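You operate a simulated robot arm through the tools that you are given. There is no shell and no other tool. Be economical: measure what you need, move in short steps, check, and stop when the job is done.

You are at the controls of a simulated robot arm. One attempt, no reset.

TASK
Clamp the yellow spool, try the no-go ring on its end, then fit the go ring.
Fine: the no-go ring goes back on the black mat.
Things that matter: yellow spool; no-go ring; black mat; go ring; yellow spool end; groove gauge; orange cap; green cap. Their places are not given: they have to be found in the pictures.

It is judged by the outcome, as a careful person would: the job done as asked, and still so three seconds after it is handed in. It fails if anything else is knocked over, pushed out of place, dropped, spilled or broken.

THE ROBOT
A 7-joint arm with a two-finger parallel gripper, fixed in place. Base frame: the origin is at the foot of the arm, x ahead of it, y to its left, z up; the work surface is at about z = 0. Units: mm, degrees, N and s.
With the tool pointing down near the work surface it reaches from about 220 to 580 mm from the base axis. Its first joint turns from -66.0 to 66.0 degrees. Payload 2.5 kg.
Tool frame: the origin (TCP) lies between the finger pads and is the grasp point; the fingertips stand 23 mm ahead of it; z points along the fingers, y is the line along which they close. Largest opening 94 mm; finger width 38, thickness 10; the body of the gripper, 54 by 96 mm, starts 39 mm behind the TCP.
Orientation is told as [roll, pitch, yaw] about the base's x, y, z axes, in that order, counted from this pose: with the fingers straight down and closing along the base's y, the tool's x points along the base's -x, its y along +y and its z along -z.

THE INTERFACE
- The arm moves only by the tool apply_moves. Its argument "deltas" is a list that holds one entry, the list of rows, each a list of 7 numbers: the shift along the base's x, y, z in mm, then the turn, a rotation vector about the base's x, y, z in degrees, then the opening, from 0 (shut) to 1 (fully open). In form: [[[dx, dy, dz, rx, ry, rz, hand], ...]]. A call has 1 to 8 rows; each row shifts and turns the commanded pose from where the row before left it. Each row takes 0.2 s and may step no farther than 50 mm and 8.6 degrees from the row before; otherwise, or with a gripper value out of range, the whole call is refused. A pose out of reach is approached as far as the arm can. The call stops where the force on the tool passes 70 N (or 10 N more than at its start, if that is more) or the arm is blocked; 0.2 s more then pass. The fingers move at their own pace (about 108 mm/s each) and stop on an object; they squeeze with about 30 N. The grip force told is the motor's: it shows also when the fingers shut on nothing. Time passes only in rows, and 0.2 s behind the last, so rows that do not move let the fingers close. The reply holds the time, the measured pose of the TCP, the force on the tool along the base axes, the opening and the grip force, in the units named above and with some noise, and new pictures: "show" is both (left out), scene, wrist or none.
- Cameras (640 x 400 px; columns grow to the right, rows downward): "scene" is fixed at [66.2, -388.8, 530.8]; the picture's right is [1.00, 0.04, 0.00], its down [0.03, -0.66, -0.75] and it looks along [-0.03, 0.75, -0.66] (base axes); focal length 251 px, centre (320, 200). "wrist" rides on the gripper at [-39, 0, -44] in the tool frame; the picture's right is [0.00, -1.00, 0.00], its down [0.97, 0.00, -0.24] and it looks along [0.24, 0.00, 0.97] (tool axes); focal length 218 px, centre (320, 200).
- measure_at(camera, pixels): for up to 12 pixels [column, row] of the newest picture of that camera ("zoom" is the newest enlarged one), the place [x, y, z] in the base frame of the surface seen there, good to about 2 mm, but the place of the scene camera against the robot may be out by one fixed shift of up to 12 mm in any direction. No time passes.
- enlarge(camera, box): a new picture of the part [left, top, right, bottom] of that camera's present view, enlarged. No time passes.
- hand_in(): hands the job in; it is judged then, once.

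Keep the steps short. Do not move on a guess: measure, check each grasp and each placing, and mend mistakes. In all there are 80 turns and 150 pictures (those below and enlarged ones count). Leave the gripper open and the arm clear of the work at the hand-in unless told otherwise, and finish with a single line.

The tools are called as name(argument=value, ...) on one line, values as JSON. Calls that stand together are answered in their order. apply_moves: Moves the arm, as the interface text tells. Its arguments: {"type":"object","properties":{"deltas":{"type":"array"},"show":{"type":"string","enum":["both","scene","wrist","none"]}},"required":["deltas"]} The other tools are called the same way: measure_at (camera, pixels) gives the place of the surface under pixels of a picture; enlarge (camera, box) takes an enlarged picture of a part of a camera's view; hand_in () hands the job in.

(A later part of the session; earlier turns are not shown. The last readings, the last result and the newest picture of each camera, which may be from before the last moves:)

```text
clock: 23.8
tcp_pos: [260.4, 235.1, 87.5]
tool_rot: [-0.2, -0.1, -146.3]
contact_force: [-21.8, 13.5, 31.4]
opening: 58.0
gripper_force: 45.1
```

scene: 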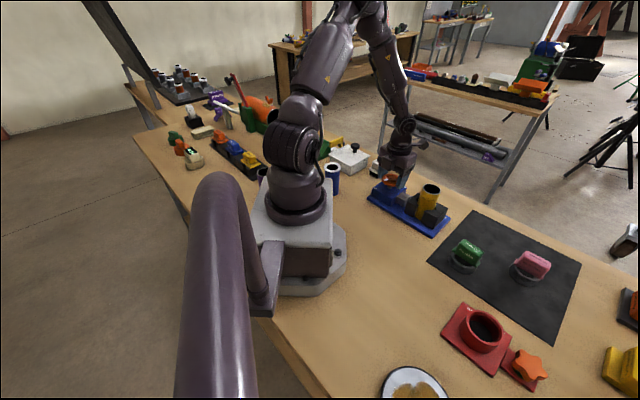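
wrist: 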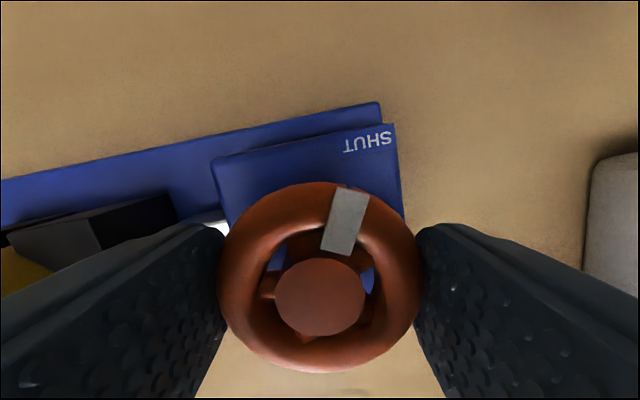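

apply_moves(deltas=[[[0, 0, -0.5, 0, 0, -8.6, 0.4], [0, 0, 0, 0, 0, -8.6, 0.4], [0, 0, 0, 0, 0, 0, 0.4]]])

enlarge(camera="scene", box=[380, 160, 460, 240])

```text
clock: 24.6
tcp_pos: [259.6, 236.4, 85.1]
tool_rot: [0.0, -0.1, -163.2]
contact_force: [-7.6, 24.2, -8.2]
opening: 59.2
gripper_force: 44.9
```

scene: 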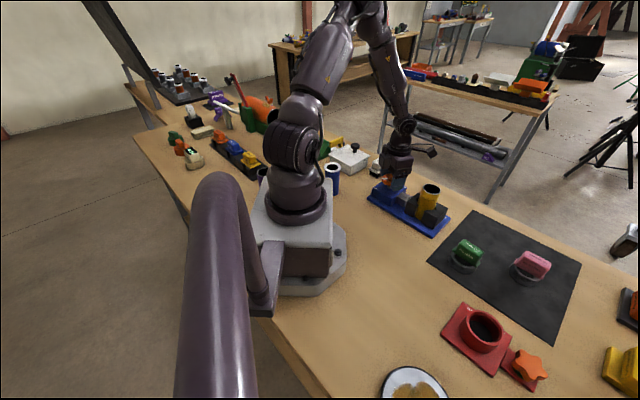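
wrist: 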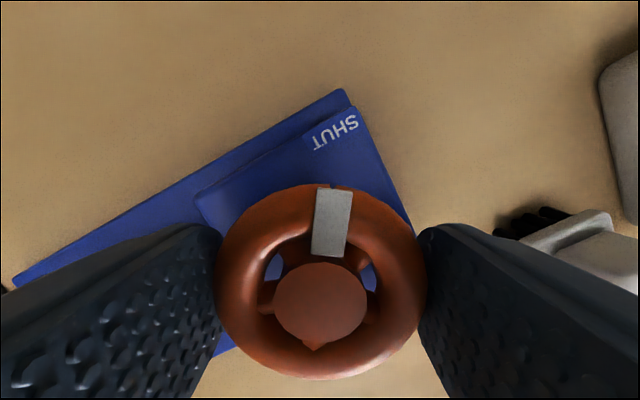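

```text
5.00 times, centred on (420, 200) of scene
```

zoom: 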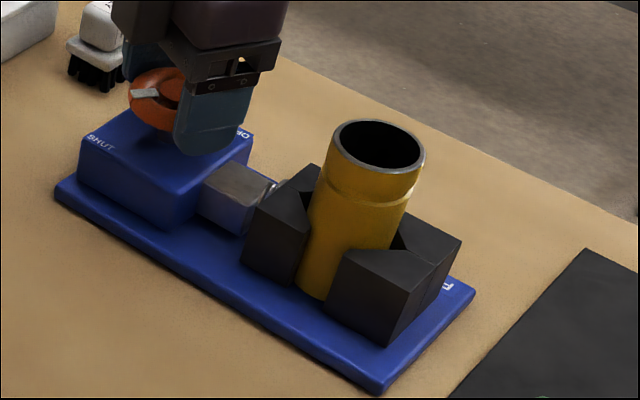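

The marker has now slipped about 12° in the hand, so the wheel hit its stop at SHUT and the spool is clamped. I'll release and rise.

apply_moves(deltas=[[[0, 0, 0, 0, 0, 0, 0.8], [0, 0, 0, 0, 0, 0, 1], [0, 0, 0, 0, 0, 0, 1], [0, 0, 40, 0, 0, 0, 1], [0, 0, 45, 0, 0, 8.6, 1], [0, 0, 30, 0, 0, 8.6, 1], [0, 0, 0, 0, 0, 8.6, 1], [0, 0, 0, 0, 0, 8.6, 1]]], show="none")

apply_moves(deltas=[[[0, 0, 0, 0, 0, 8.6, 1], [0, 0, 0, 0, 0, 8.6, 1], [0, 0, 0, 0, 0, 8.6, 1], [0, 0, 0, 0, 0, 8.6, 1], [0, 0, 0, 0, 0, 8.6, 1], [0, 0, 0, 0, 0, 8.6, 1], [0, 0, 0, 0, 0, 8.6, 1], [0, 0, 0, 0, 0, 8.6, 1]]], show="none")

apply_moves(deltas=[[[10, 0, 0, 0, 0, 8.6, 1], [20, -20, 0, 0, 0, 8.6, 1], [20, -20, 0, 0, 0, 8.6, 1], [20, -20, 0, 0, 0, 8.6, 1], [20, -22, 0, 0, 0, 8.6, 1], [10, 0, 0, 0, 0, 8.6, 1], [0, 0, 0, 0, 0, 8.6, 1], [0, 0, 0, 0, 0, 0, 1]]])

```text
clock: 26.4
tcp_pos: [267.3, 220.1, 192.9]
tool_rot: [0.0, -0.1, -128.7]
contact_force: [0.1, 0.4, 0.5]
opening: 94.3
gripper_force: 0.2
out of reach, approached as far as the arm can: row 4
```

```text
clock: 28.2
tcp_pos: [267.9, 223.2, 191.8]
tool_rot: [-0.1, 0.0, -59.9]
contact_force: [-0.3, -0.6, 0.0]
opening: 94.0
gripper_force: 0.0
```

```text
clock: 30.0
tcp_pos: [366.8, 140.2, 191.5]
tool_rot: [0.0, 0.0, 0.3]
contact_force: [0.2, -0.9, 0.6]
opening: 94.0
gripper_force: 0.0
```

scene: 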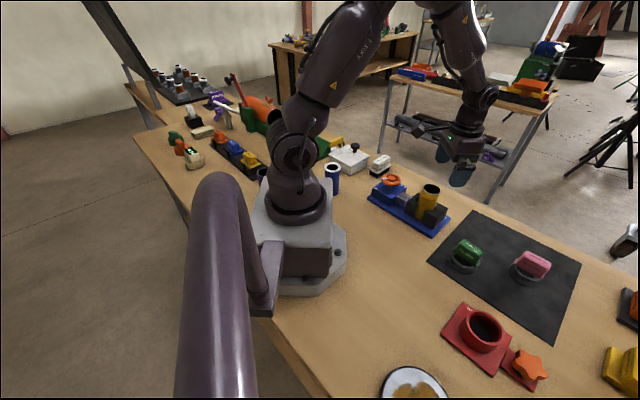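
wrist: 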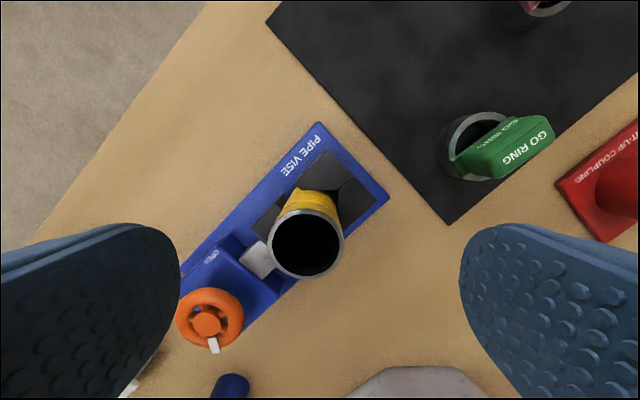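

The marker is at SHUT. I'll enlarge and measure the spool's new top centre.

enlarge(camera="wrist", box=[240, 140, 400, 300])

measure_at(camera="wrist", pixels=[[270, 243], [341, 243], [306, 211], [306, 275], [281, 219], [331, 219], [281, 267], [331, 267], [212, 343], [207, 320]])

```text
2.50 times, centred on (320, 220) of wrist
```

zoom: 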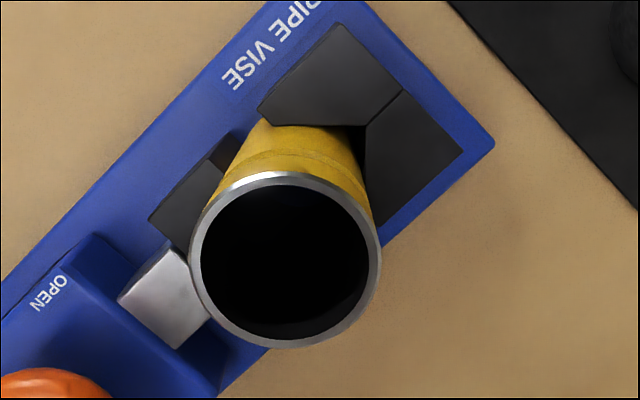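

```text
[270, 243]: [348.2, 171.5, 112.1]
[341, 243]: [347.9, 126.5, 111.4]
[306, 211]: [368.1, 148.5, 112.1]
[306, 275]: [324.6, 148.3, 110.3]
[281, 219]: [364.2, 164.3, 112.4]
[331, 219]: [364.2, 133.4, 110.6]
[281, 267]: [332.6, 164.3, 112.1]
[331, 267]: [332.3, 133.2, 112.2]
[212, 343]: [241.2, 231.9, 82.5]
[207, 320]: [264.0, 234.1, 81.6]
```

Spool top centre is (347.5,148.8), z≈112. Next I'll look at the pink no-go ring from above.

apply_moves(deltas=[[[30, -30, 0, 0, 0, 0, 1], [35, -37, 0, 0, 0, 0, 1], [35, -37, 0, 0, 0, 0, 1], [35, -37, 0, 0, 0, 0, 1], [35, -37, 0, 0, 0, 0, 1], [0, 0, 0, 0, 0, 0, 1]]], show="wrist")

enlarge(camera="wrist", box=[240, 120, 400, 280])

```text
refused: row 2 steps farther than a row can; nothing moved
```

```text
2.50 times, centred on (320, 200) of wrist
```

zoom: 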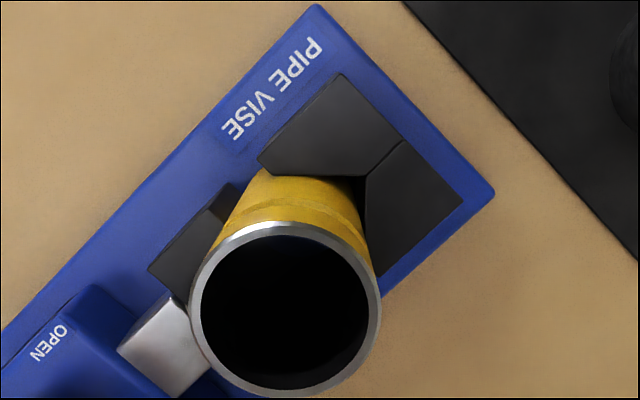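

Steps were slightly too long, so I'll use shorter ones.

apply_moves(deltas=[[[29, -30, 0, 0, 0, 0, 1], [29, -30, 0, 0, 0, 0, 1], [29, -30, 0, 0, 0, 0, 1], [29, -30, 0, 0, 0, 0, 1], [29, -30, 0, 0, 0, 0, 1], [29, -28, 0, 0, 0, 0, 1], [0, 0, 0, 0, 0, 0, 1]]], show="wrist")

enlarge(camera="wrist", box=[240, 120, 400, 280])

```text
clock: 31.6
tcp_pos: [542.8, -37.4, 190.8]
tool_rot: [-0.1, 0.0, 0.1]
contact_force: [-0.2, -0.2, -0.5]
opening: 94.0
gripper_force: 0.0
```

wrist: 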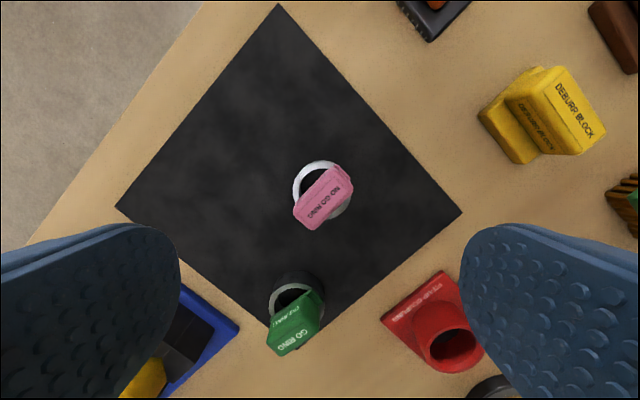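

```text
2.50 times, centred on (320, 200) of wrist
```

zoom: 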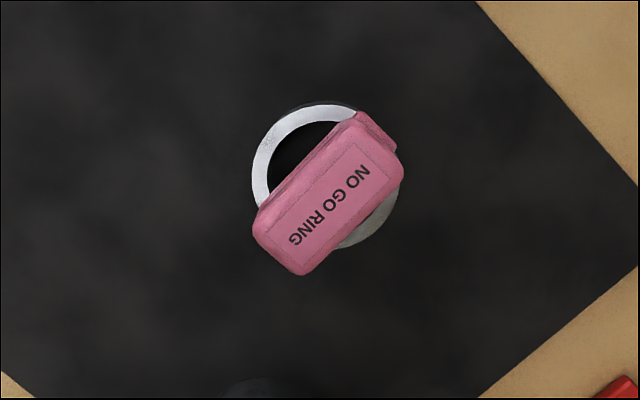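

measure_at(camera="zoom", pixels=[[258, 165], [300, 108], [272, 120], [390, 220], [360, 240], [305, 255], [270, 220], [360, 140], [392, 165], [330, 195], [265, 205], [350, 125]])

enlarge(camera="scene", box=[430, 220, 570, 300])

```text
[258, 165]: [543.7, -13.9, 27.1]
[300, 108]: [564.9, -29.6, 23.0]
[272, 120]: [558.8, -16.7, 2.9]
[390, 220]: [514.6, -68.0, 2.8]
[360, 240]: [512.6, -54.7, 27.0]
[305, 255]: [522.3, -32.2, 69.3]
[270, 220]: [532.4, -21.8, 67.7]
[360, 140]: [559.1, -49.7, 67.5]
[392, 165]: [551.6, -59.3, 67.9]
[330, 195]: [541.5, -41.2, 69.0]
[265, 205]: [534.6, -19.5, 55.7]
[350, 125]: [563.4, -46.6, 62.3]
```

```text
4.57 times, centred on (500, 260) of scene
```

zoom: 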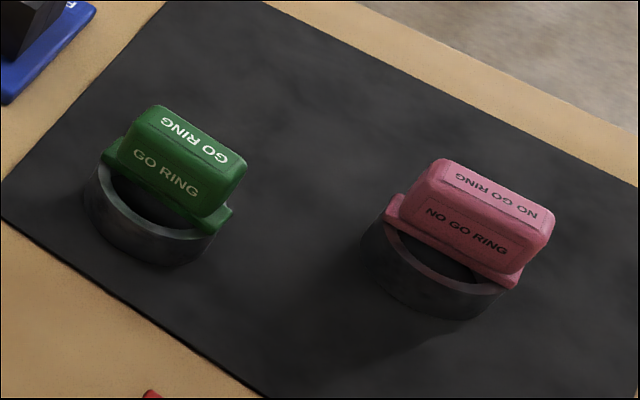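

The no-go ring has a ring body at z 2–27, then a handle block at z ≈35–69, with centre (541.2,-41) and long axis at -44.5°. I'll turn the hand to -44.5° and go down over the handle to TCP z 62.

apply_moves(deltas=[[[-1.2, -3.6, -10, 0, 0, -8.5, 1], [0, 0, -15, 0, 0, -8.5, 1], [0, 0, -15, 0, 0, -8.5, 1], [0, 0, -15, 0, 0, -8.5, 1], [0, 0, 0, 0, 0, -8.5, 1], [0, 0, 0, 0, 0, -2, 1], [0, 0, 0, 0, 0, 0, 1]]], show="wrist")

enlarge(camera="wrist", box=[220, 140, 420, 320])

```text
clock: 33.2
tcp_pos: [541.3, -41.0, 137.3]
tool_rot: [0.1, 0.0, -44.5]
contact_force: [0.1, -0.3, 0.7]
opening: 93.8
gripper_force: 0.1
```

wrist: 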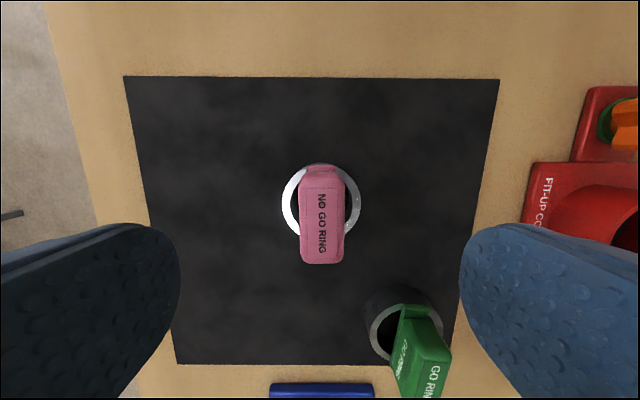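

```text
2.22 times, centred on (320, 230) of wrist
```

zoom: 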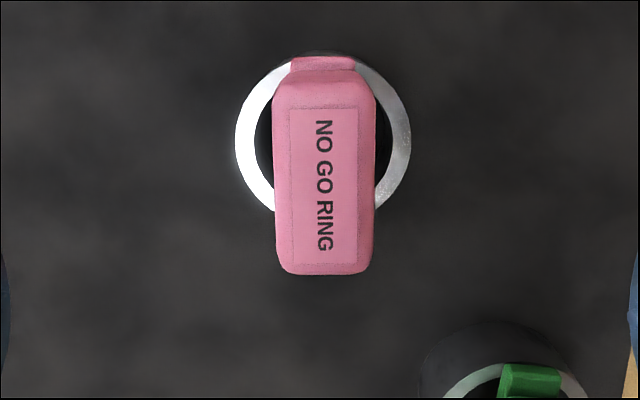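

measure_at(camera="zoom", pixels=[[324, 62], [325, 85], [322, 268], [276, 190], [372, 190], [240, 140], [406, 140], [270, 90], [380, 90], [325, 180]])

```text
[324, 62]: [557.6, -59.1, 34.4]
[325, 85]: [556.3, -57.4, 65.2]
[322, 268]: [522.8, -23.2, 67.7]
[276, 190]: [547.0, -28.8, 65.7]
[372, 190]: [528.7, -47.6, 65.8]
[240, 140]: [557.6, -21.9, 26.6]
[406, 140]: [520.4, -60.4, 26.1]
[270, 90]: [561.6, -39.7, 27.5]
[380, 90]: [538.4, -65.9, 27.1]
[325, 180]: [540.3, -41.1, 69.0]
```

Aligned; ring centre is about (540,-41). I'll go down to z 62 and close on the handle.

apply_moves(deltas=[[[-1.2, 0, -30, 0, 0, 0, 1], [0, 0, -25, 0, 0, 0, 1], [0, 0, -15, 0, 0, 0, 1], [0, 0, -5, 0, 0, 0, 0.9], [0, 0, 0, 0, 0, 0, 0.1], [0, 0, 0, 0, 0, 0, 0.1], [0, 0, 0, 0, 0, 0, 0.1], [0, 0, 0, 0, 0, 0, 0.1]]])

```text
clock: 35.0
tcp_pos: [539.4, -40.8, 60.7]
tool_rot: [0.0, 0.1, -44.5]
contact_force: [0.8, -1.5, 0.7]
opening: 25.9
gripper_force: 30.5
```

scene: 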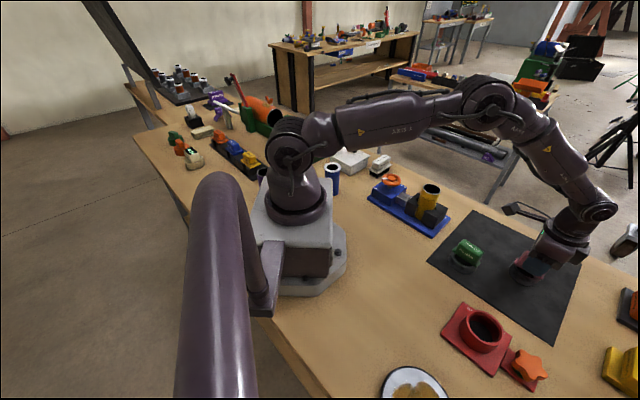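
wrist: 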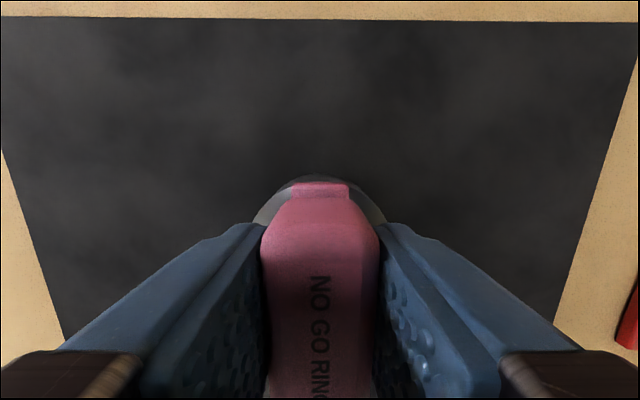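

The handle is gripped at 25.9 mm. I'll lift and carry it to above the spool, ring bottom at about z 150.

apply_moves(deltas=[[[0, 0, 30, 0, 0, 0, 0.1], [0, 0, 45, 0, 0, 0, 0.1], [0, 0, 45, 0, 0, 0, 0.1], [0, 0, 30, 0, 0, 0, 0.1], [-27, 27, 0, 0, 0, 0, 0.1], [-33, 32, 0, 0, 0, 0, 0.1], [-33, 32, 0, 0, 0, 0, 0.1], [-33, 32, 0, 0, 0, 0, 0.1]]], show="wrist")

apply_moves(deltas=[[[-33, 33, 0, 0, 0, 0, 0.1], [-33, 33.6, 0, 0, 0, 0, 0.1], [0, 0, 0, 0, 0, 0, 0.1]]])

enlarge(camera="scene", box=[360, 90, 490, 230])

```text
clock: 36.8
tcp_pos: [411.8, 82.2, 211.3]
tool_rot: [-0.1, 0.0, -44.5]
contact_force: [0.2, -0.5, -2.0]
opening: 26.0
gripper_force: 29.9
```

wrist: 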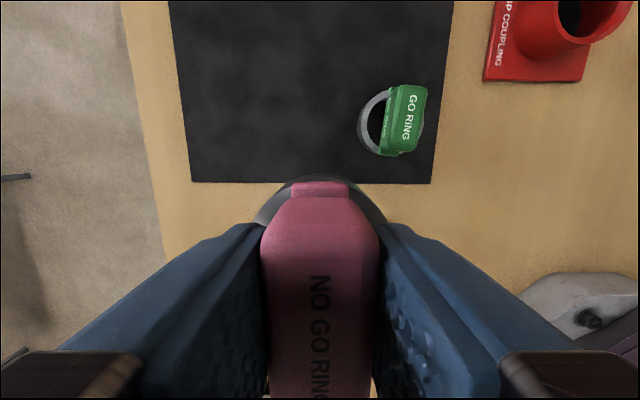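

```text
clock: 37.6
tcp_pos: [347.1, 150.1, 212.4]
tool_rot: [0.0, 0.0, -44.4]
contact_force: [-0.2, 0.1, -1.1]
opening: 25.7
gripper_force: 30.4
```

scene: 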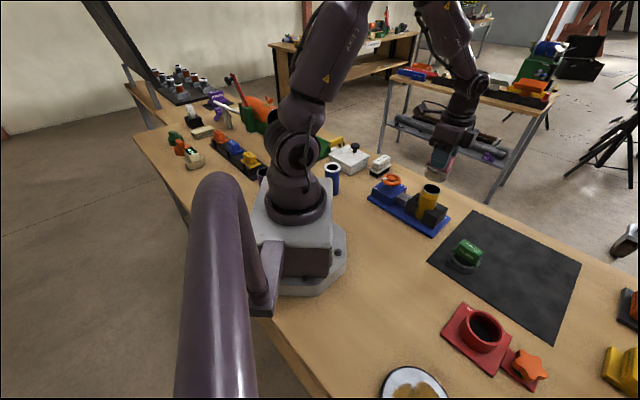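
wrist: 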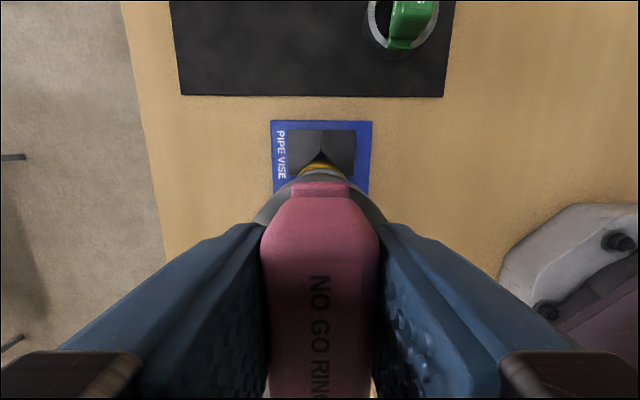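

```text
2.86 times, centred on (425, 160) of scene
```

zoom: 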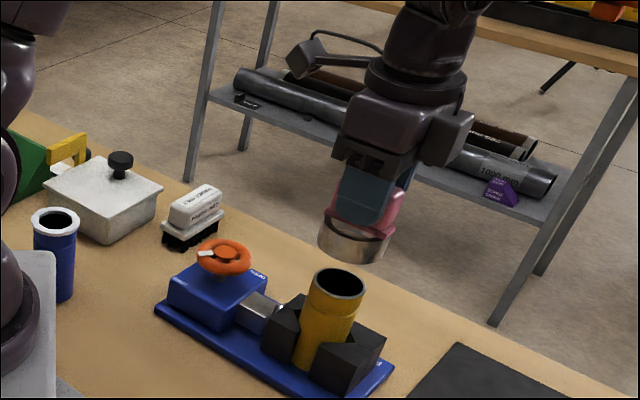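

Ring is above the spool. I'll correct y by -1.3 and lower to just above the spool end (contact expected at TCP z≈171).

apply_moves(deltas=[[[0.3, -1.3, 0, 0, 0, 0, 0.1], [0, 0, -20, 0, 0, 0, 0.1], [0, 0, -14, 0, 0, 0, 0.1], [0, 0, -4, 0, 0, 0, 0.1], [0, 0, 0, 0, 0, 0, 0.1]]], show="scene")

enlarge(camera="scene", box=[390, 140, 470, 220])

```text
clock: 38.8
tcp_pos: [347.7, 146.3, 172.7]
tool_rot: [0.1, 0.0, -44.5]
contact_force: [0.6, -0.3, -1.4]
opening: 25.6
gripper_force: 29.9
```

scene: 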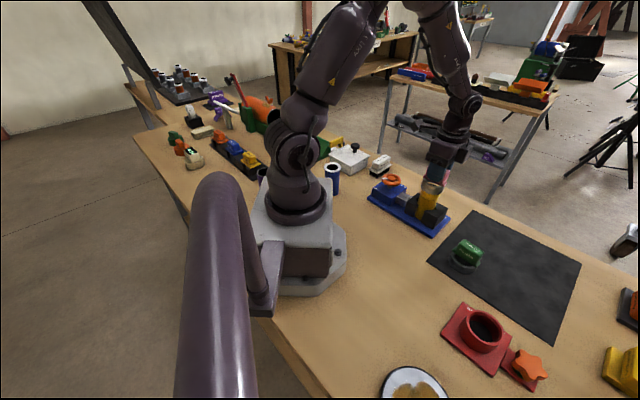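

```text
5.00 times, centred on (430, 180) of scene
```

zoom: 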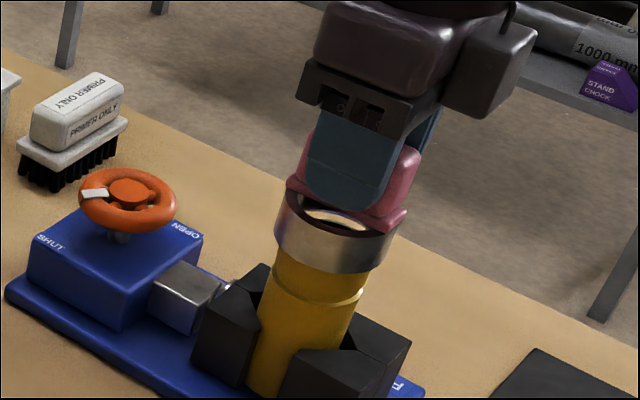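

y is now reading 146.3, about 2 mm short, and the ring looks offset toward the camera. I'll correct by +1.8 and re-read.

apply_moves(deltas=[[[0, 1.8, 0, 0, 0, 0, 0.1], [0, 0, 0, 0, 0, 0, 0.1], [0, 0, 0, 0, 0, 0, 0.1]]], show="none")

apply_moves(deltas=[[[0, 0, -1, 0, 0, 0, 0.1], [0, 0, -1, 0, 0, 0, 0.1], [0, 0, -0.5, 0, 0, 0, 0.1], [0, 0, 0, 0, 0, 0, 0.1]]], show="scene")

enlarge(camera="scene", box=[390, 140, 470, 220])

```text
clock: 39.6
tcp_pos: [346.6, 149.3, 173.6]
tool_rot: [0.0, -0.1, -44.4]
contact_force: [0.0, 0.2, -1.8]
opening: 25.6
gripper_force: 30.2
```

```text
clock: 40.6
tcp_pos: [346.8, 149.1, 170.6]
tool_rot: [0.0, 0.1, -44.4]
contact_force: [0.6, 0.9, -1.4]
opening: 25.9
gripper_force: 29.7
```

scene: 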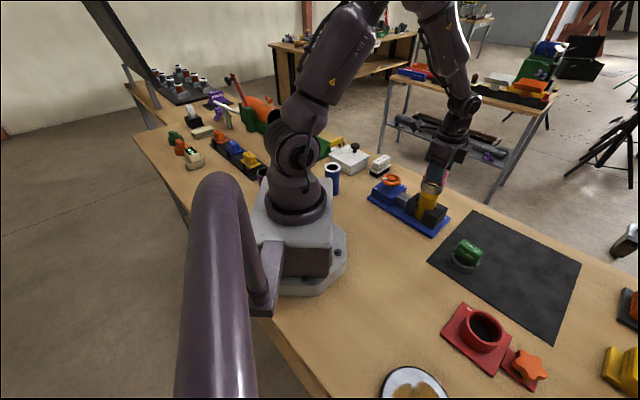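

```text
5.00 times, centred on (430, 180) of scene
```

zoom: 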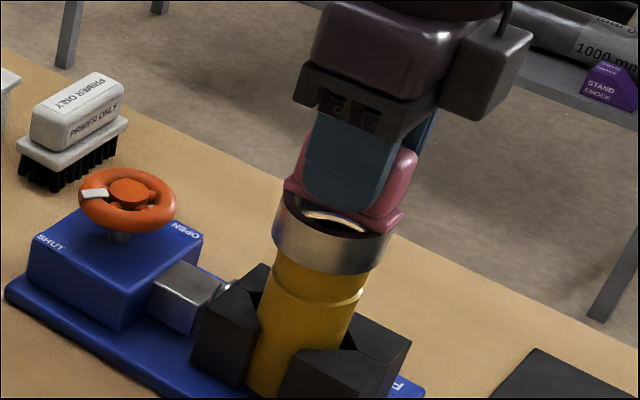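

No contact yet. I'll lower slowly.

apply_moves(deltas=[[[0.5, -0.2, -1, 0, 0, 0, 0.1], [0, 0, -1, 0, 0, 0, 0.1], [0, 0, 0, 0, 0, 0, 0.1]]], show="none")

apply_moves(deltas=[[[0, 0, -1, 0, 0, 0, 0.1], [0, 0, 0, 0, 0, 0, 0.1]]], show="none")

```text
clock: 41.4
tcp_pos: [348.2, 148.9, 169.2]
tool_rot: [0.2, -0.1, -44.4]
contact_force: [-6.7, -0.8, 20.3]
opening: 25.7
gripper_force: 30.0
```

```text
clock: 42.0
tcp_pos: [348.7, 148.7, 168.2]
tool_rot: [0.1, 0.0, -44.4]
contact_force: [-5.6, 0.1, 20.7]
opening: 25.4
gripper_force: 29.7
```

z force 20 N at TCP z≈168.5: the no-go ring is stopped on the spool end. I'll check in the picture that it's centred and didn't go on.

apply_moves(deltas=[[[0, 0, -0.5, 0, 0, 0, 0.1], [-1.2, 0, 0, 0, 0, 0, 0.1], [0, 0, 0, 0, 0, 0, 0.1]]], show="scene")

enlarge(camera="scene", box=[400, 160, 460, 220])

```text
clock: 42.8
tcp_pos: [346.9, 149.4, 167.9]
tool_rot: [0.2, -0.2, -44.4]
contact_force: [5.1, 1.0, 14.9]
opening: 25.8
gripper_force: 29.7
```

scene: 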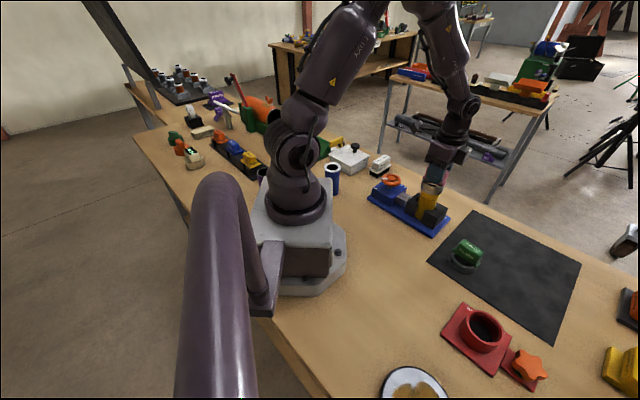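

```text
6.67 times, centred on (430, 190) of scene
```

zoom: 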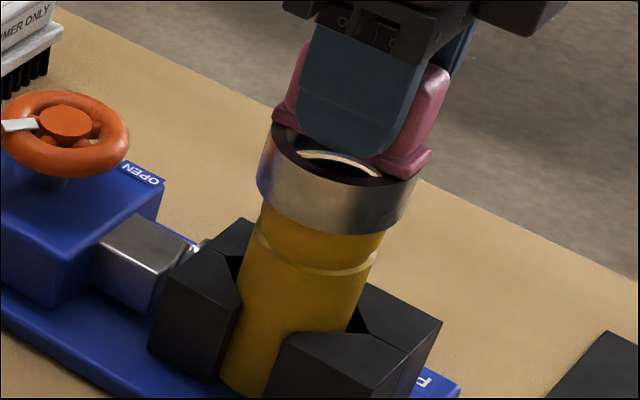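

The ring shows on the end but has perhaps only settled onto the chamfer. I'll press 2 mm more and read the force.

apply_moves(deltas=[[[0.5, -0.3, -1, 0, 0, 0, 0.1], [0, 0, -1, 0, 0, 0, 0.1], [0, 0, 0, 0, 0, 0, 0.1], [0, 0, 0, 0, 0, 0, 0.1]]], show="none")

```text
clock: 43.8
tcp_pos: [345.7, 147.6, 166.2]
tool_rot: [0.0, 0.0, -44.4]
contact_force: [-2.5, 0.9, 19.4]
opening: 25.8
gripper_force: 30.0
```

enlarge(camera="scene", box=[400, 160, 460, 220])

apply_moves(deltas=[[[0, 0, 0, 0, 0, 0, 0.1]]], show="wrist")

```text
6.67 times, centred on (430, 190) of scene
```

zoom: 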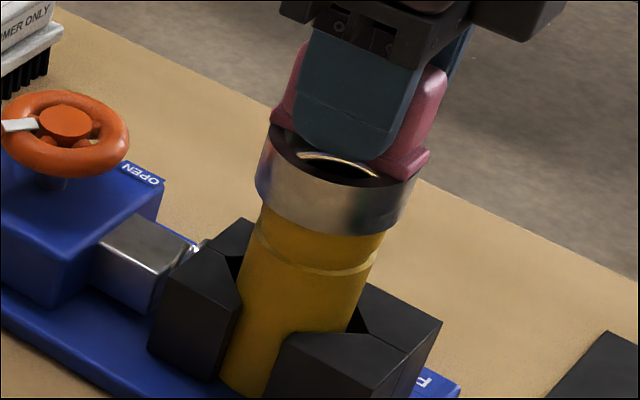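

```text
clock: 44.2
tcp_pos: [347.5, 148.5, 166.4]
tool_rot: [0.0, -0.1, -44.5]
contact_force: [-3.8, 1.2, 18.5]
opening: 25.6
gripper_force: 29.9
```

wrist: 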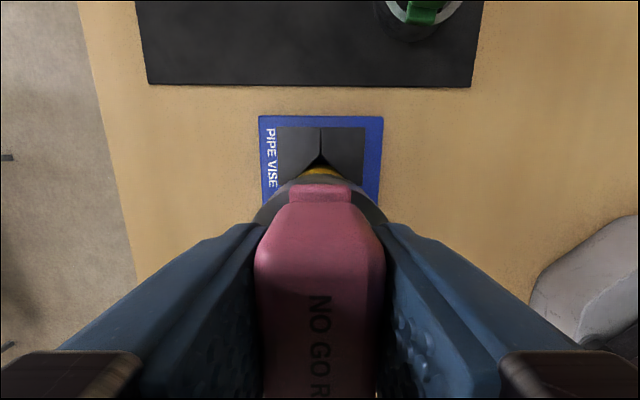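

The ring hasn't gone on (it stays at the very end while the handle slipped slightly in the fingers), so the no-go result is correct. I'll lift it off and carry it back to its place on the mat.

apply_moves(deltas=[[[0, 0, 15, 0, 0, 0, 0.1], [0, 0, 30, 0, 0, 0, 0.1], [0, 0, 0, 0, 0, 0, 0.1], [33, -32.5, 0, 0, 0, 0, 0.1], [33, -32.5, 0, 0, 0, 0, 0.1], [33, -32.5, 0, 0, 0, 0, 0.1], [33, -32.5, 0, 0, 0, 0, 0.1], [30, -30, 0, 0, 0, 0, 0.1]]])

enlarge(camera="scene", box=[380, 130, 500, 230])

```text
clock: 46.0
tcp_pos: [509.2, -10.7, 210.6]
tool_rot: [0.0, 0.1, -44.3]
contact_force: [0.0, -0.2, -1.7]
opening: 25.9
gripper_force: 29.4
```

scene: 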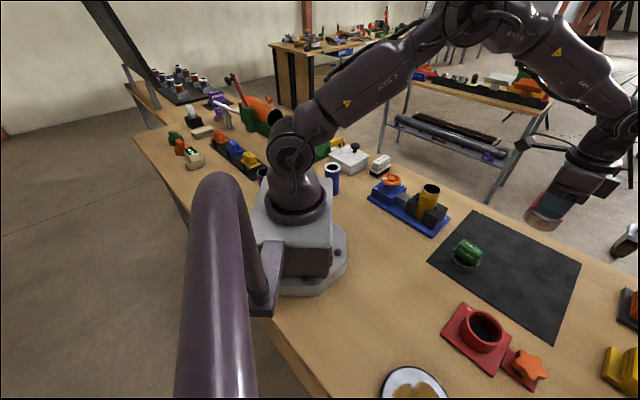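
wrist: 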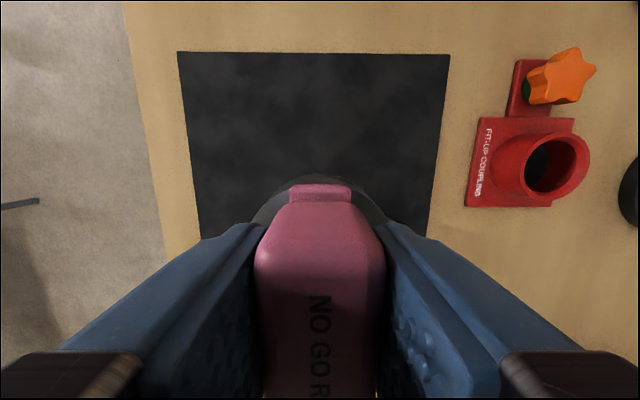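

```text
4.00 times, centred on (440, 180) of scene
```

zoom: 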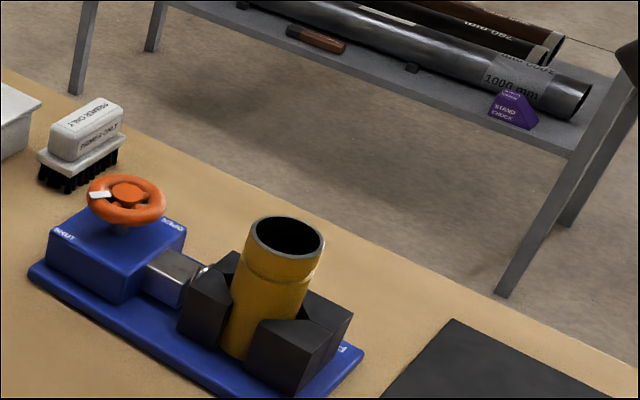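

Ring still held and the spool stands clamped. I'll go over the original spot and lower.

apply_moves(deltas=[[[30.2, -30, 0, 0, 0, 0, 0.1], [0, 0, -45, 0, 0, 0, 0.1], [0, 0, -45, 0, 0, 0, 0.1], [0, 0, -35, 0, 0, 0, 0.1], [0, 0, -20, 0, 0, 0, 0.1], [0, 0, -4, 0, 0, 0, 0.1], [0, 0, -2, 0, 0, 0, 0.1], [0, 0, 0, 0, 0, 0, 0.1]]], show="scene")

```text
clock: 47.8
tcp_pos: [540.4, -42.0, 60.6]
tool_rot: [0.0, 0.0, -44.5]
contact_force: [0.7, 0.6, -1.2]
opening: 25.7
gripper_force: 29.2
```

scene: 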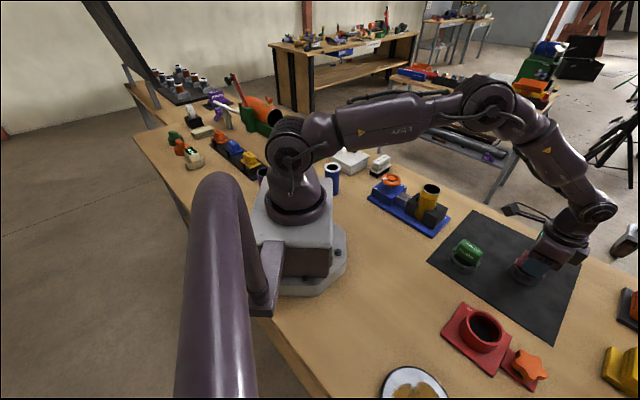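

No contact yet. I'll lower in 1 mm steps.

apply_moves(deltas=[[[0, 0, -1, 0, 0, 0, 0.1], [0, 0, -1, 0, 0, 0, 0.1], [0, 0, -0.5, 0, 0, 0, 0.1], [0, 0, 0, 0, 0, 0, 0.1]]], show="none")

apply_moves(deltas=[[[0, 0, -0.7, 0, 0, 0, 0.1], [0, 0, 0, 0, 0, 0, 0.1]]], show="none")

```text
clock: 48.8
tcp_pos: [539.4, -40.5, 58.3]
tool_rot: [0.1, 0.0, -44.4]
contact_force: [-5.9, 1.2, 9.1]
opening: 25.9
gripper_force: 29.4
```

```text
clock: 49.4
tcp_pos: [539.7, -41.7, 58.3]
tool_rot: [0.0, 0.0, -44.5]
contact_force: [-6.9, 2.7, 13.6]
opening: 25.5
gripper_force: 29.1
```

Contact at 13 N: it sits on the mat. I'll release and rise.

apply_moves(deltas=[[[0, 0, 0, 0, 0, 0, 0.4], [0, 0, 0, 0, 0, 0, 0.8], [0, 0, 0, 0, 0, 0, 0.9], [0, 0, 30, 0, 0, 0, 0.9], [0, 0, 45, 0, 0, 0, 1], [0, 0, 0, 0, 0, 0, 1]]])

```text
clock: 50.8
tcp_pos: [540.4, -39.8, 131.7]
tool_rot: [0.0, 0.0, -44.4]
contact_force: [-0.6, -0.5, 0.2]
opening: 94.1
gripper_force: 0.1
```

scene: 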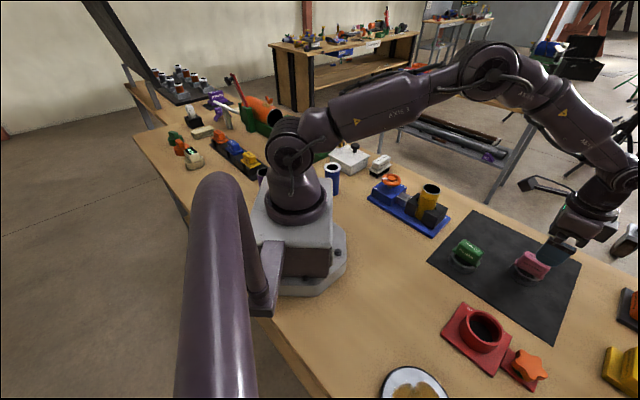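
wrist: 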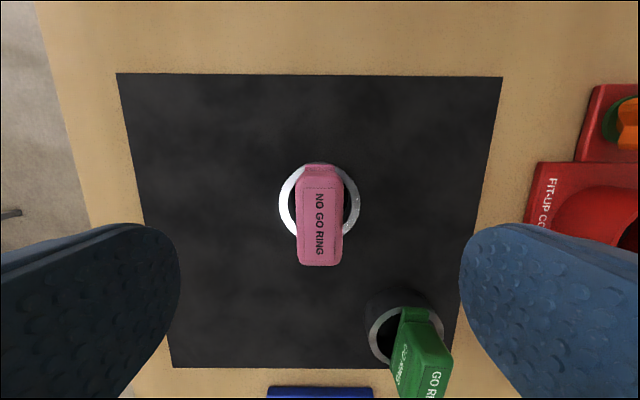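

The no-go ring is back upright on the mat. I'll move over the green GO ring, around (412,-8).

apply_moves(deltas=[[[-40, 10, 5, 0, 0, 0, 1], [-44, 11, 3, 0, 0, 0, 1], [-44, 11, 0, 0, 0, 0, 1], [0, 0, 0, 0, 0, 0, 1]]], show="wrist")

enlarge(camera="wrist", box=[220, 140, 420, 320])

```text
clock: 51.8
tcp_pos: [410.4, -10.2, 140.1]
tool_rot: [0.0, -0.1, -44.5]
contact_force: [0.6, -0.1, 0.5]
opening: 94.0
gripper_force: 0.0
```

wrist: 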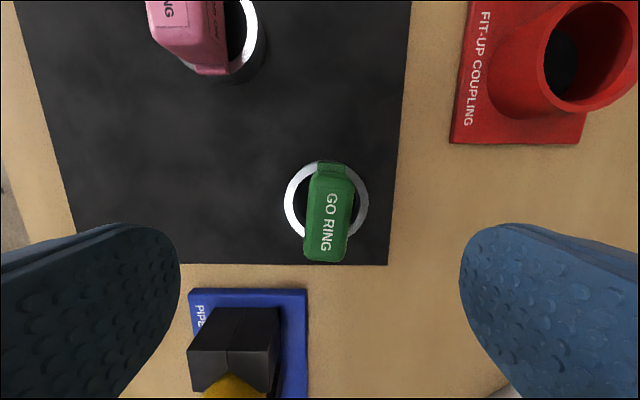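

```text
2.22 times, centred on (320, 230) of wrist
```

zoom: 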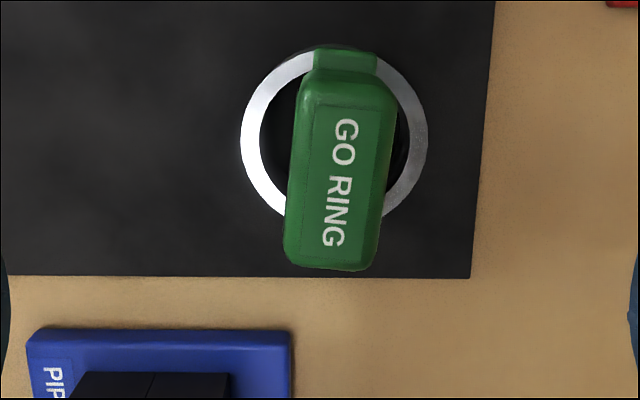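

measure_at(camera="zoom", pixels=[[345, 60], [348, 92], [328, 262], [295, 170], [388, 182], [246, 145], [421, 145], [275, 85], [400, 90], [340, 180], [300, 250], [370, 262]])

```text
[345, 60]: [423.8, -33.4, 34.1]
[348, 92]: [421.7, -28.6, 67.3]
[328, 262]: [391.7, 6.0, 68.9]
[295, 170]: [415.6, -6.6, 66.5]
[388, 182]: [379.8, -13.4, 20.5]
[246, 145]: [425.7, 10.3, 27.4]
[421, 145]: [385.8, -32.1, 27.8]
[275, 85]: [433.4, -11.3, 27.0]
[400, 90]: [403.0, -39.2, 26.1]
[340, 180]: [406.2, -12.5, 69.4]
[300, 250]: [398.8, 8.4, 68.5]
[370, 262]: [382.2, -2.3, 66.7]
```

The handle axis is at about -49.5° and the centre at (406.4,-11.2). I'll turn -5°, centre, go down to z 62 and close.

apply_moves(deltas=[[[-4.3, -0.8, 0, 0, 0, -5, 1], [0, 0, -30, 0, 0, 0, 1], [0, 0, -30, 0, 0, 0, 1], [0, 0, -14, 0, 0, 0, 1], [0, 0, -4, 0, 0, 0, 1], [0, 0, 0, 0, 0, 0, 1]]])

```text
clock: 53.2
tcp_pos: [406.6, -10.3, 61.9]
tool_rot: [0.1, 0.0, -49.5]
contact_force: [0.3, 0.6, 0.6]
opening: 94.3
gripper_force: 0.1
```

scene: 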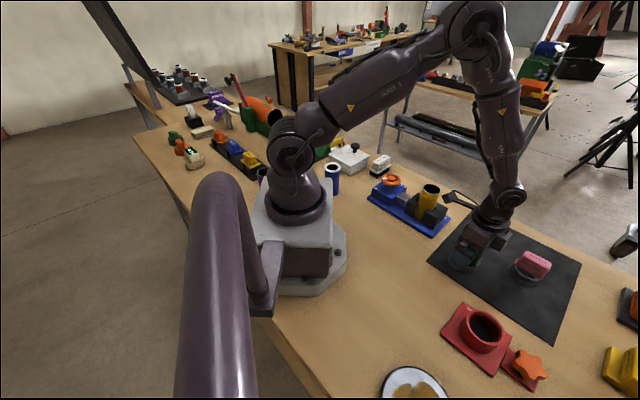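
wrist: 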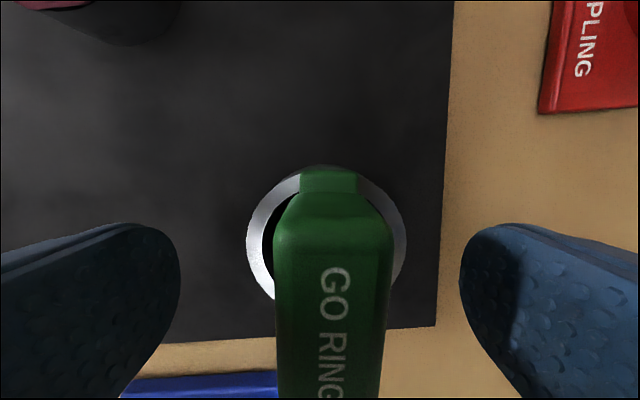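

The handle is about 2 mm right of centre, so I'll shift and close.

apply_moves(deltas=[[[-1.2, -1, 0, 0, 0, 0, 1], [0, 0, -1, 0, 0, 0, 0.5], [0, 0, 0, 0, 0, 0, 0.1], [0, 0, 0, 0, 0, 0, 0.1], [0, 0, 0, 0, 0, 0, 0.1], [0, 0, 0, 0, 0, 0, 0.1]]])

enlarge(camera="wrist", box=[220, 120, 420, 300])

```text
clock: 54.6
tcp_pos: [405.4, -12.0, 61.3]
tool_rot: [0.1, -0.1, -49.5]
contact_force: [-0.5, -4.4, 5.0]
opening: 25.6
gripper_force: 29.7
```

scene: 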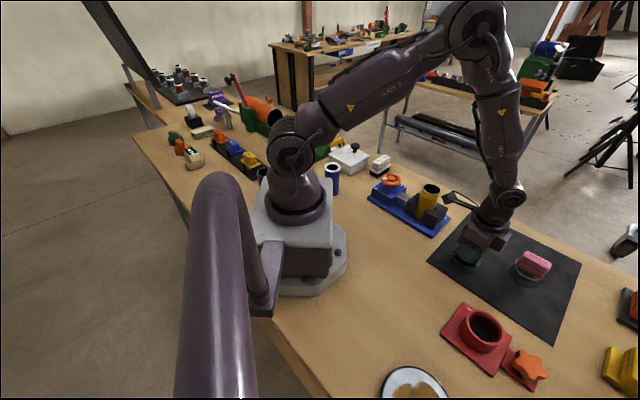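
wrist: 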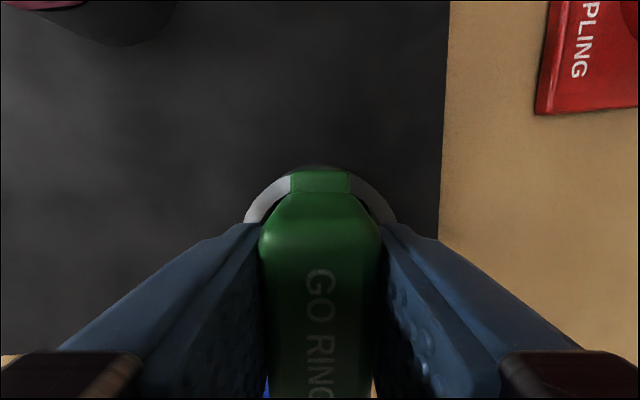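

```text
2.22 times, centred on (320, 210) of wrist
```

zoom: 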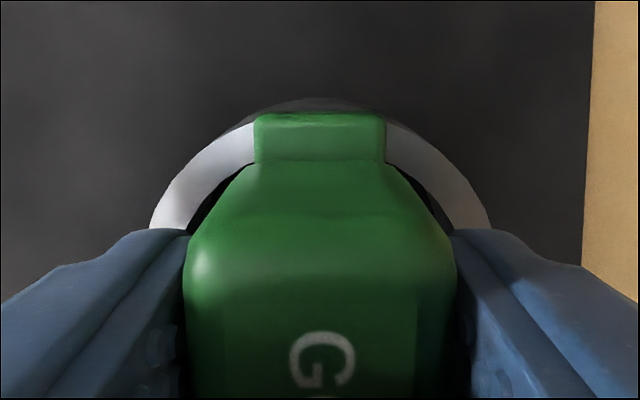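

measure_at(camera="zoom", pixels=[[320, 120], [320, 130], [235, 135], [405, 135], [160, 215], [480, 215], [190, 175], [450, 175], [320, 103], [260, 118]])

```text
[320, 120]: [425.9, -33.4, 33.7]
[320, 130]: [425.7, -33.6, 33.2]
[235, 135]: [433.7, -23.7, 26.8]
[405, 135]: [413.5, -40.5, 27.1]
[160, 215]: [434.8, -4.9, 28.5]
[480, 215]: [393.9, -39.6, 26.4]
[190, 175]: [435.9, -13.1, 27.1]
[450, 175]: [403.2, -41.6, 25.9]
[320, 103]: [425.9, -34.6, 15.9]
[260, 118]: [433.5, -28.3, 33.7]
```

GO ring gripped at 25.6 mm; ring centre is about (+0.5,-0.6) from the TCP. I'll lift and carry it to over the spool, target TCP (347,149.4).

apply_moves(deltas=[[[0, 0, 30, 0, 0, 0, 0.1], [0, 0, 45, 0, 0, 0, 0.1], [0, 0, 45, 0, 0, 0, 0.1], [0, 0, 30, 0, 0, 0, 0.1], [-15, 40, 0, 0, 0, 0, 0.1], [-15, 40, 0, 0, 0, 0, 0.1], [-15, 40, 0, 0, 0, 0, 0.1], [-13.4, 41.4, 0, 0, 0, 0, 0.1]]], show="none")

apply_moves(deltas=[[[0, 0, 0, 0, 0, 0, 0.1], [0, 0, 0, 0, 0, 0, 0.1]]])

apply_moves(deltas=[[[0, 0, 0, 0, 0, 0, 0.1]]], show="none")

```text
clock: 56.4
tcp_pos: [347.0, 150.4, 210.6]
tool_rot: [0.0, -0.1, -49.6]
contact_force: [-0.8, 1.3, -0.2]
opening: 26.0
gripper_force: 30.2
```

```text
clock: 57.0
tcp_pos: [348.9, 150.3, 210.2]
tool_rot: [0.0, 0.0, -49.5]
contact_force: [0.5, 0.3, -2.0]
opening: 26.0
gripper_force: 30.3
```

scene: 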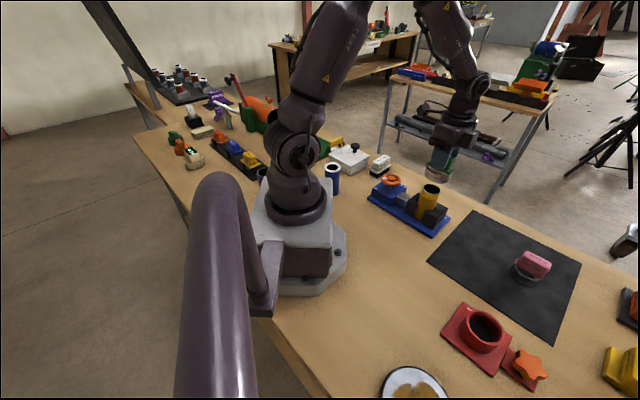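
wrist: 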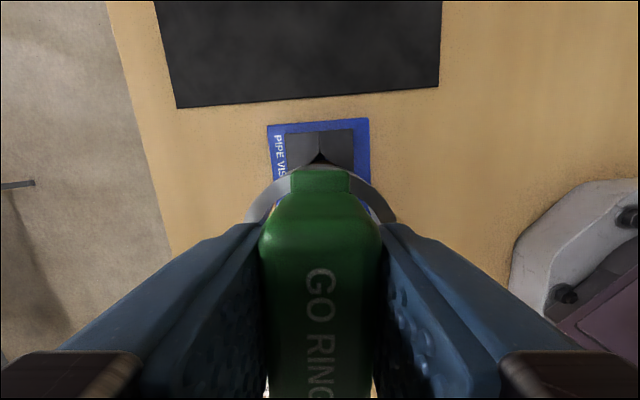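

```text
clock: 57.4
tcp_pos: [348.9, 149.7, 210.0]
tool_rot: [0.0, 0.1, -49.4]
contact_force: [0.1, 0.0, -1.5]
opening: 25.9
gripper_force: 30.0
```

Averaged reading is (348.4,150.1). I'll correct by (-1.2,-0.7) and lower to just above the end.

apply_moves(deltas=[[[-1.2, -0.7, -15, 0, 0, 0, 0.1], [0, 0, -15, 0, 0, 0, 0.1], [0, 0, -5, 0, 0, 0, 0.1], [0, 0, 0, 0, 0, 0, 0.1]]], show="none")

apply_moves(deltas=[[[0, 0, 0, 0, 0, 0, 0.1]]], show="scene")

enlarge(camera="scene", box=[400, 160, 460, 220])

```text
clock: 58.4
tcp_pos: [345.5, 148.9, 176.0]
tool_rot: [0.0, 0.0, -49.5]
contact_force: [0.1, -0.5, -1.4]
opening: 25.4
gripper_force: 30.4
```

```text
clock: 58.8
tcp_pos: [346.0, 150.2, 175.7]
tool_rot: [0.1, 0.1, -49.4]
contact_force: [-0.7, -1.0, -1.8]
opening: 25.5
gripper_force: 29.7
```

scene: 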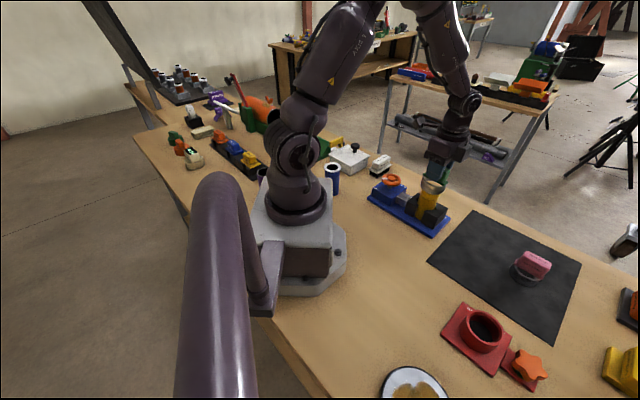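

```text
6.67 times, centred on (430, 190) of scene
```

zoom: 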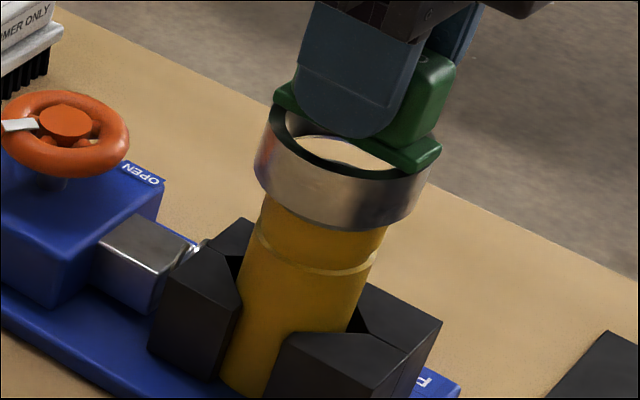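

Looks centred within about 1 mm. I'll shift +0.8 in x and lower slowly.

apply_moves(deltas=[[[0.8, 0, -2, 0, 0, 0, 0.1], [0, 0, -2, 0, 0, 0, 0.1], [0, 0, -1, 0, 0, 0, 0.1], [0, 0, -1, 0, 0, 0, 0.1], [0, 0, 0, 0, 0, 0, 0.1]]], show="none")

apply_moves(deltas=[[[0, 0, -1, 0, 0, 0, 0.1], [0, 0, 0, 0, 0, 0, 0.1]]], show="none")

```text
clock: 60.0
tcp_pos: [347.4, 148.3, 169.7]
tool_rot: [0.0, 0.1, -49.3]
contact_force: [-0.4, -0.7, -1.6]
opening: 25.6
gripper_force: 30.3
```

```text
clock: 60.6
tcp_pos: [347.7, 149.2, 169.5]
tool_rot: [0.0, 0.1, -49.5]
contact_force: [0.0, 0.1, -1.3]
opening: 25.6
gripper_force: 30.2
```

No force yet at 169.5, so possibly it's starting to slide on. I'll continue 1 mm at a time.

apply_moves(deltas=[[[0, 0, -1, 0, 0, 0, 0.1], [0, 0, -1, 0, 0, 0, 0.1], [0, 0, 0, 0, 0, 0, 0.1]]], show="none")

apply_moves(deltas=[[[0, 0, -1, 0, 0, 0, 0.1], [0, 0, -1, 0, 0, 0, 0.1], [0, 0, 0, 0, 0, 0, 0.1]]], show="none")

```text
clock: 61.4
tcp_pos: [347.7, 149.4, 167.0]
tool_rot: [0.1, 0.1, -49.5]
contact_force: [0.6, -0.3, -0.9]
opening: 25.7
gripper_force: 30.1
```

```text
clock: 62.2
tcp_pos: [348.2, 149.3, 164.4]
tool_rot: [0.0, 0.0, -49.4]
contact_force: [-0.7, 0.0, -1.5]
opening: 26.0
gripper_force: 30.1
```

It's going on freely, with no force at 164.4. I'll continue down.

apply_moves(deltas=[[[0, 0, -2, 0, 0, 0, 0.1], [0, 0, -2, 0, 0, 0, 0.1], [0, 0, -2, 0, 0, 0, 0.1], [0, 0, -2, 0, 0, 0, 0.1], [0, 0, 0, 0, 0, 0, 0.1]]], show="scene")

enlarge(camera="scene", box=[400, 160, 460, 220])

```text
clock: 63.4
tcp_pos: [347.5, 149.4, 156.5]
tool_rot: [0.0, 0.1, -49.5]
contact_force: [0.1, -0.1, -1.6]
opening: 25.9
gripper_force: 30.1
```

scene: 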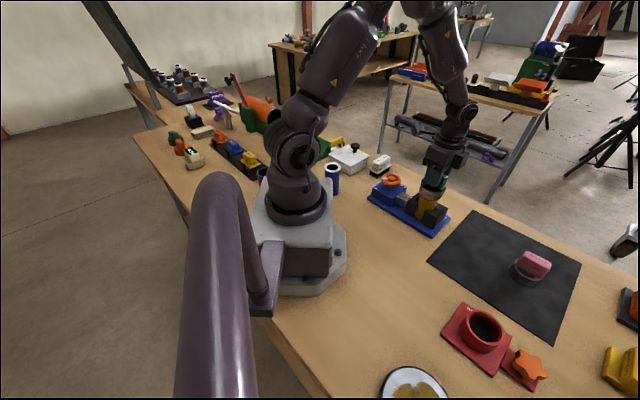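

```text
6.67 times, centred on (430, 190) of scene
```

zoom: 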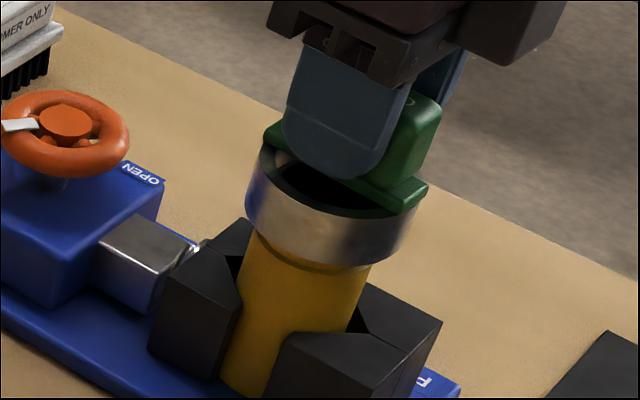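

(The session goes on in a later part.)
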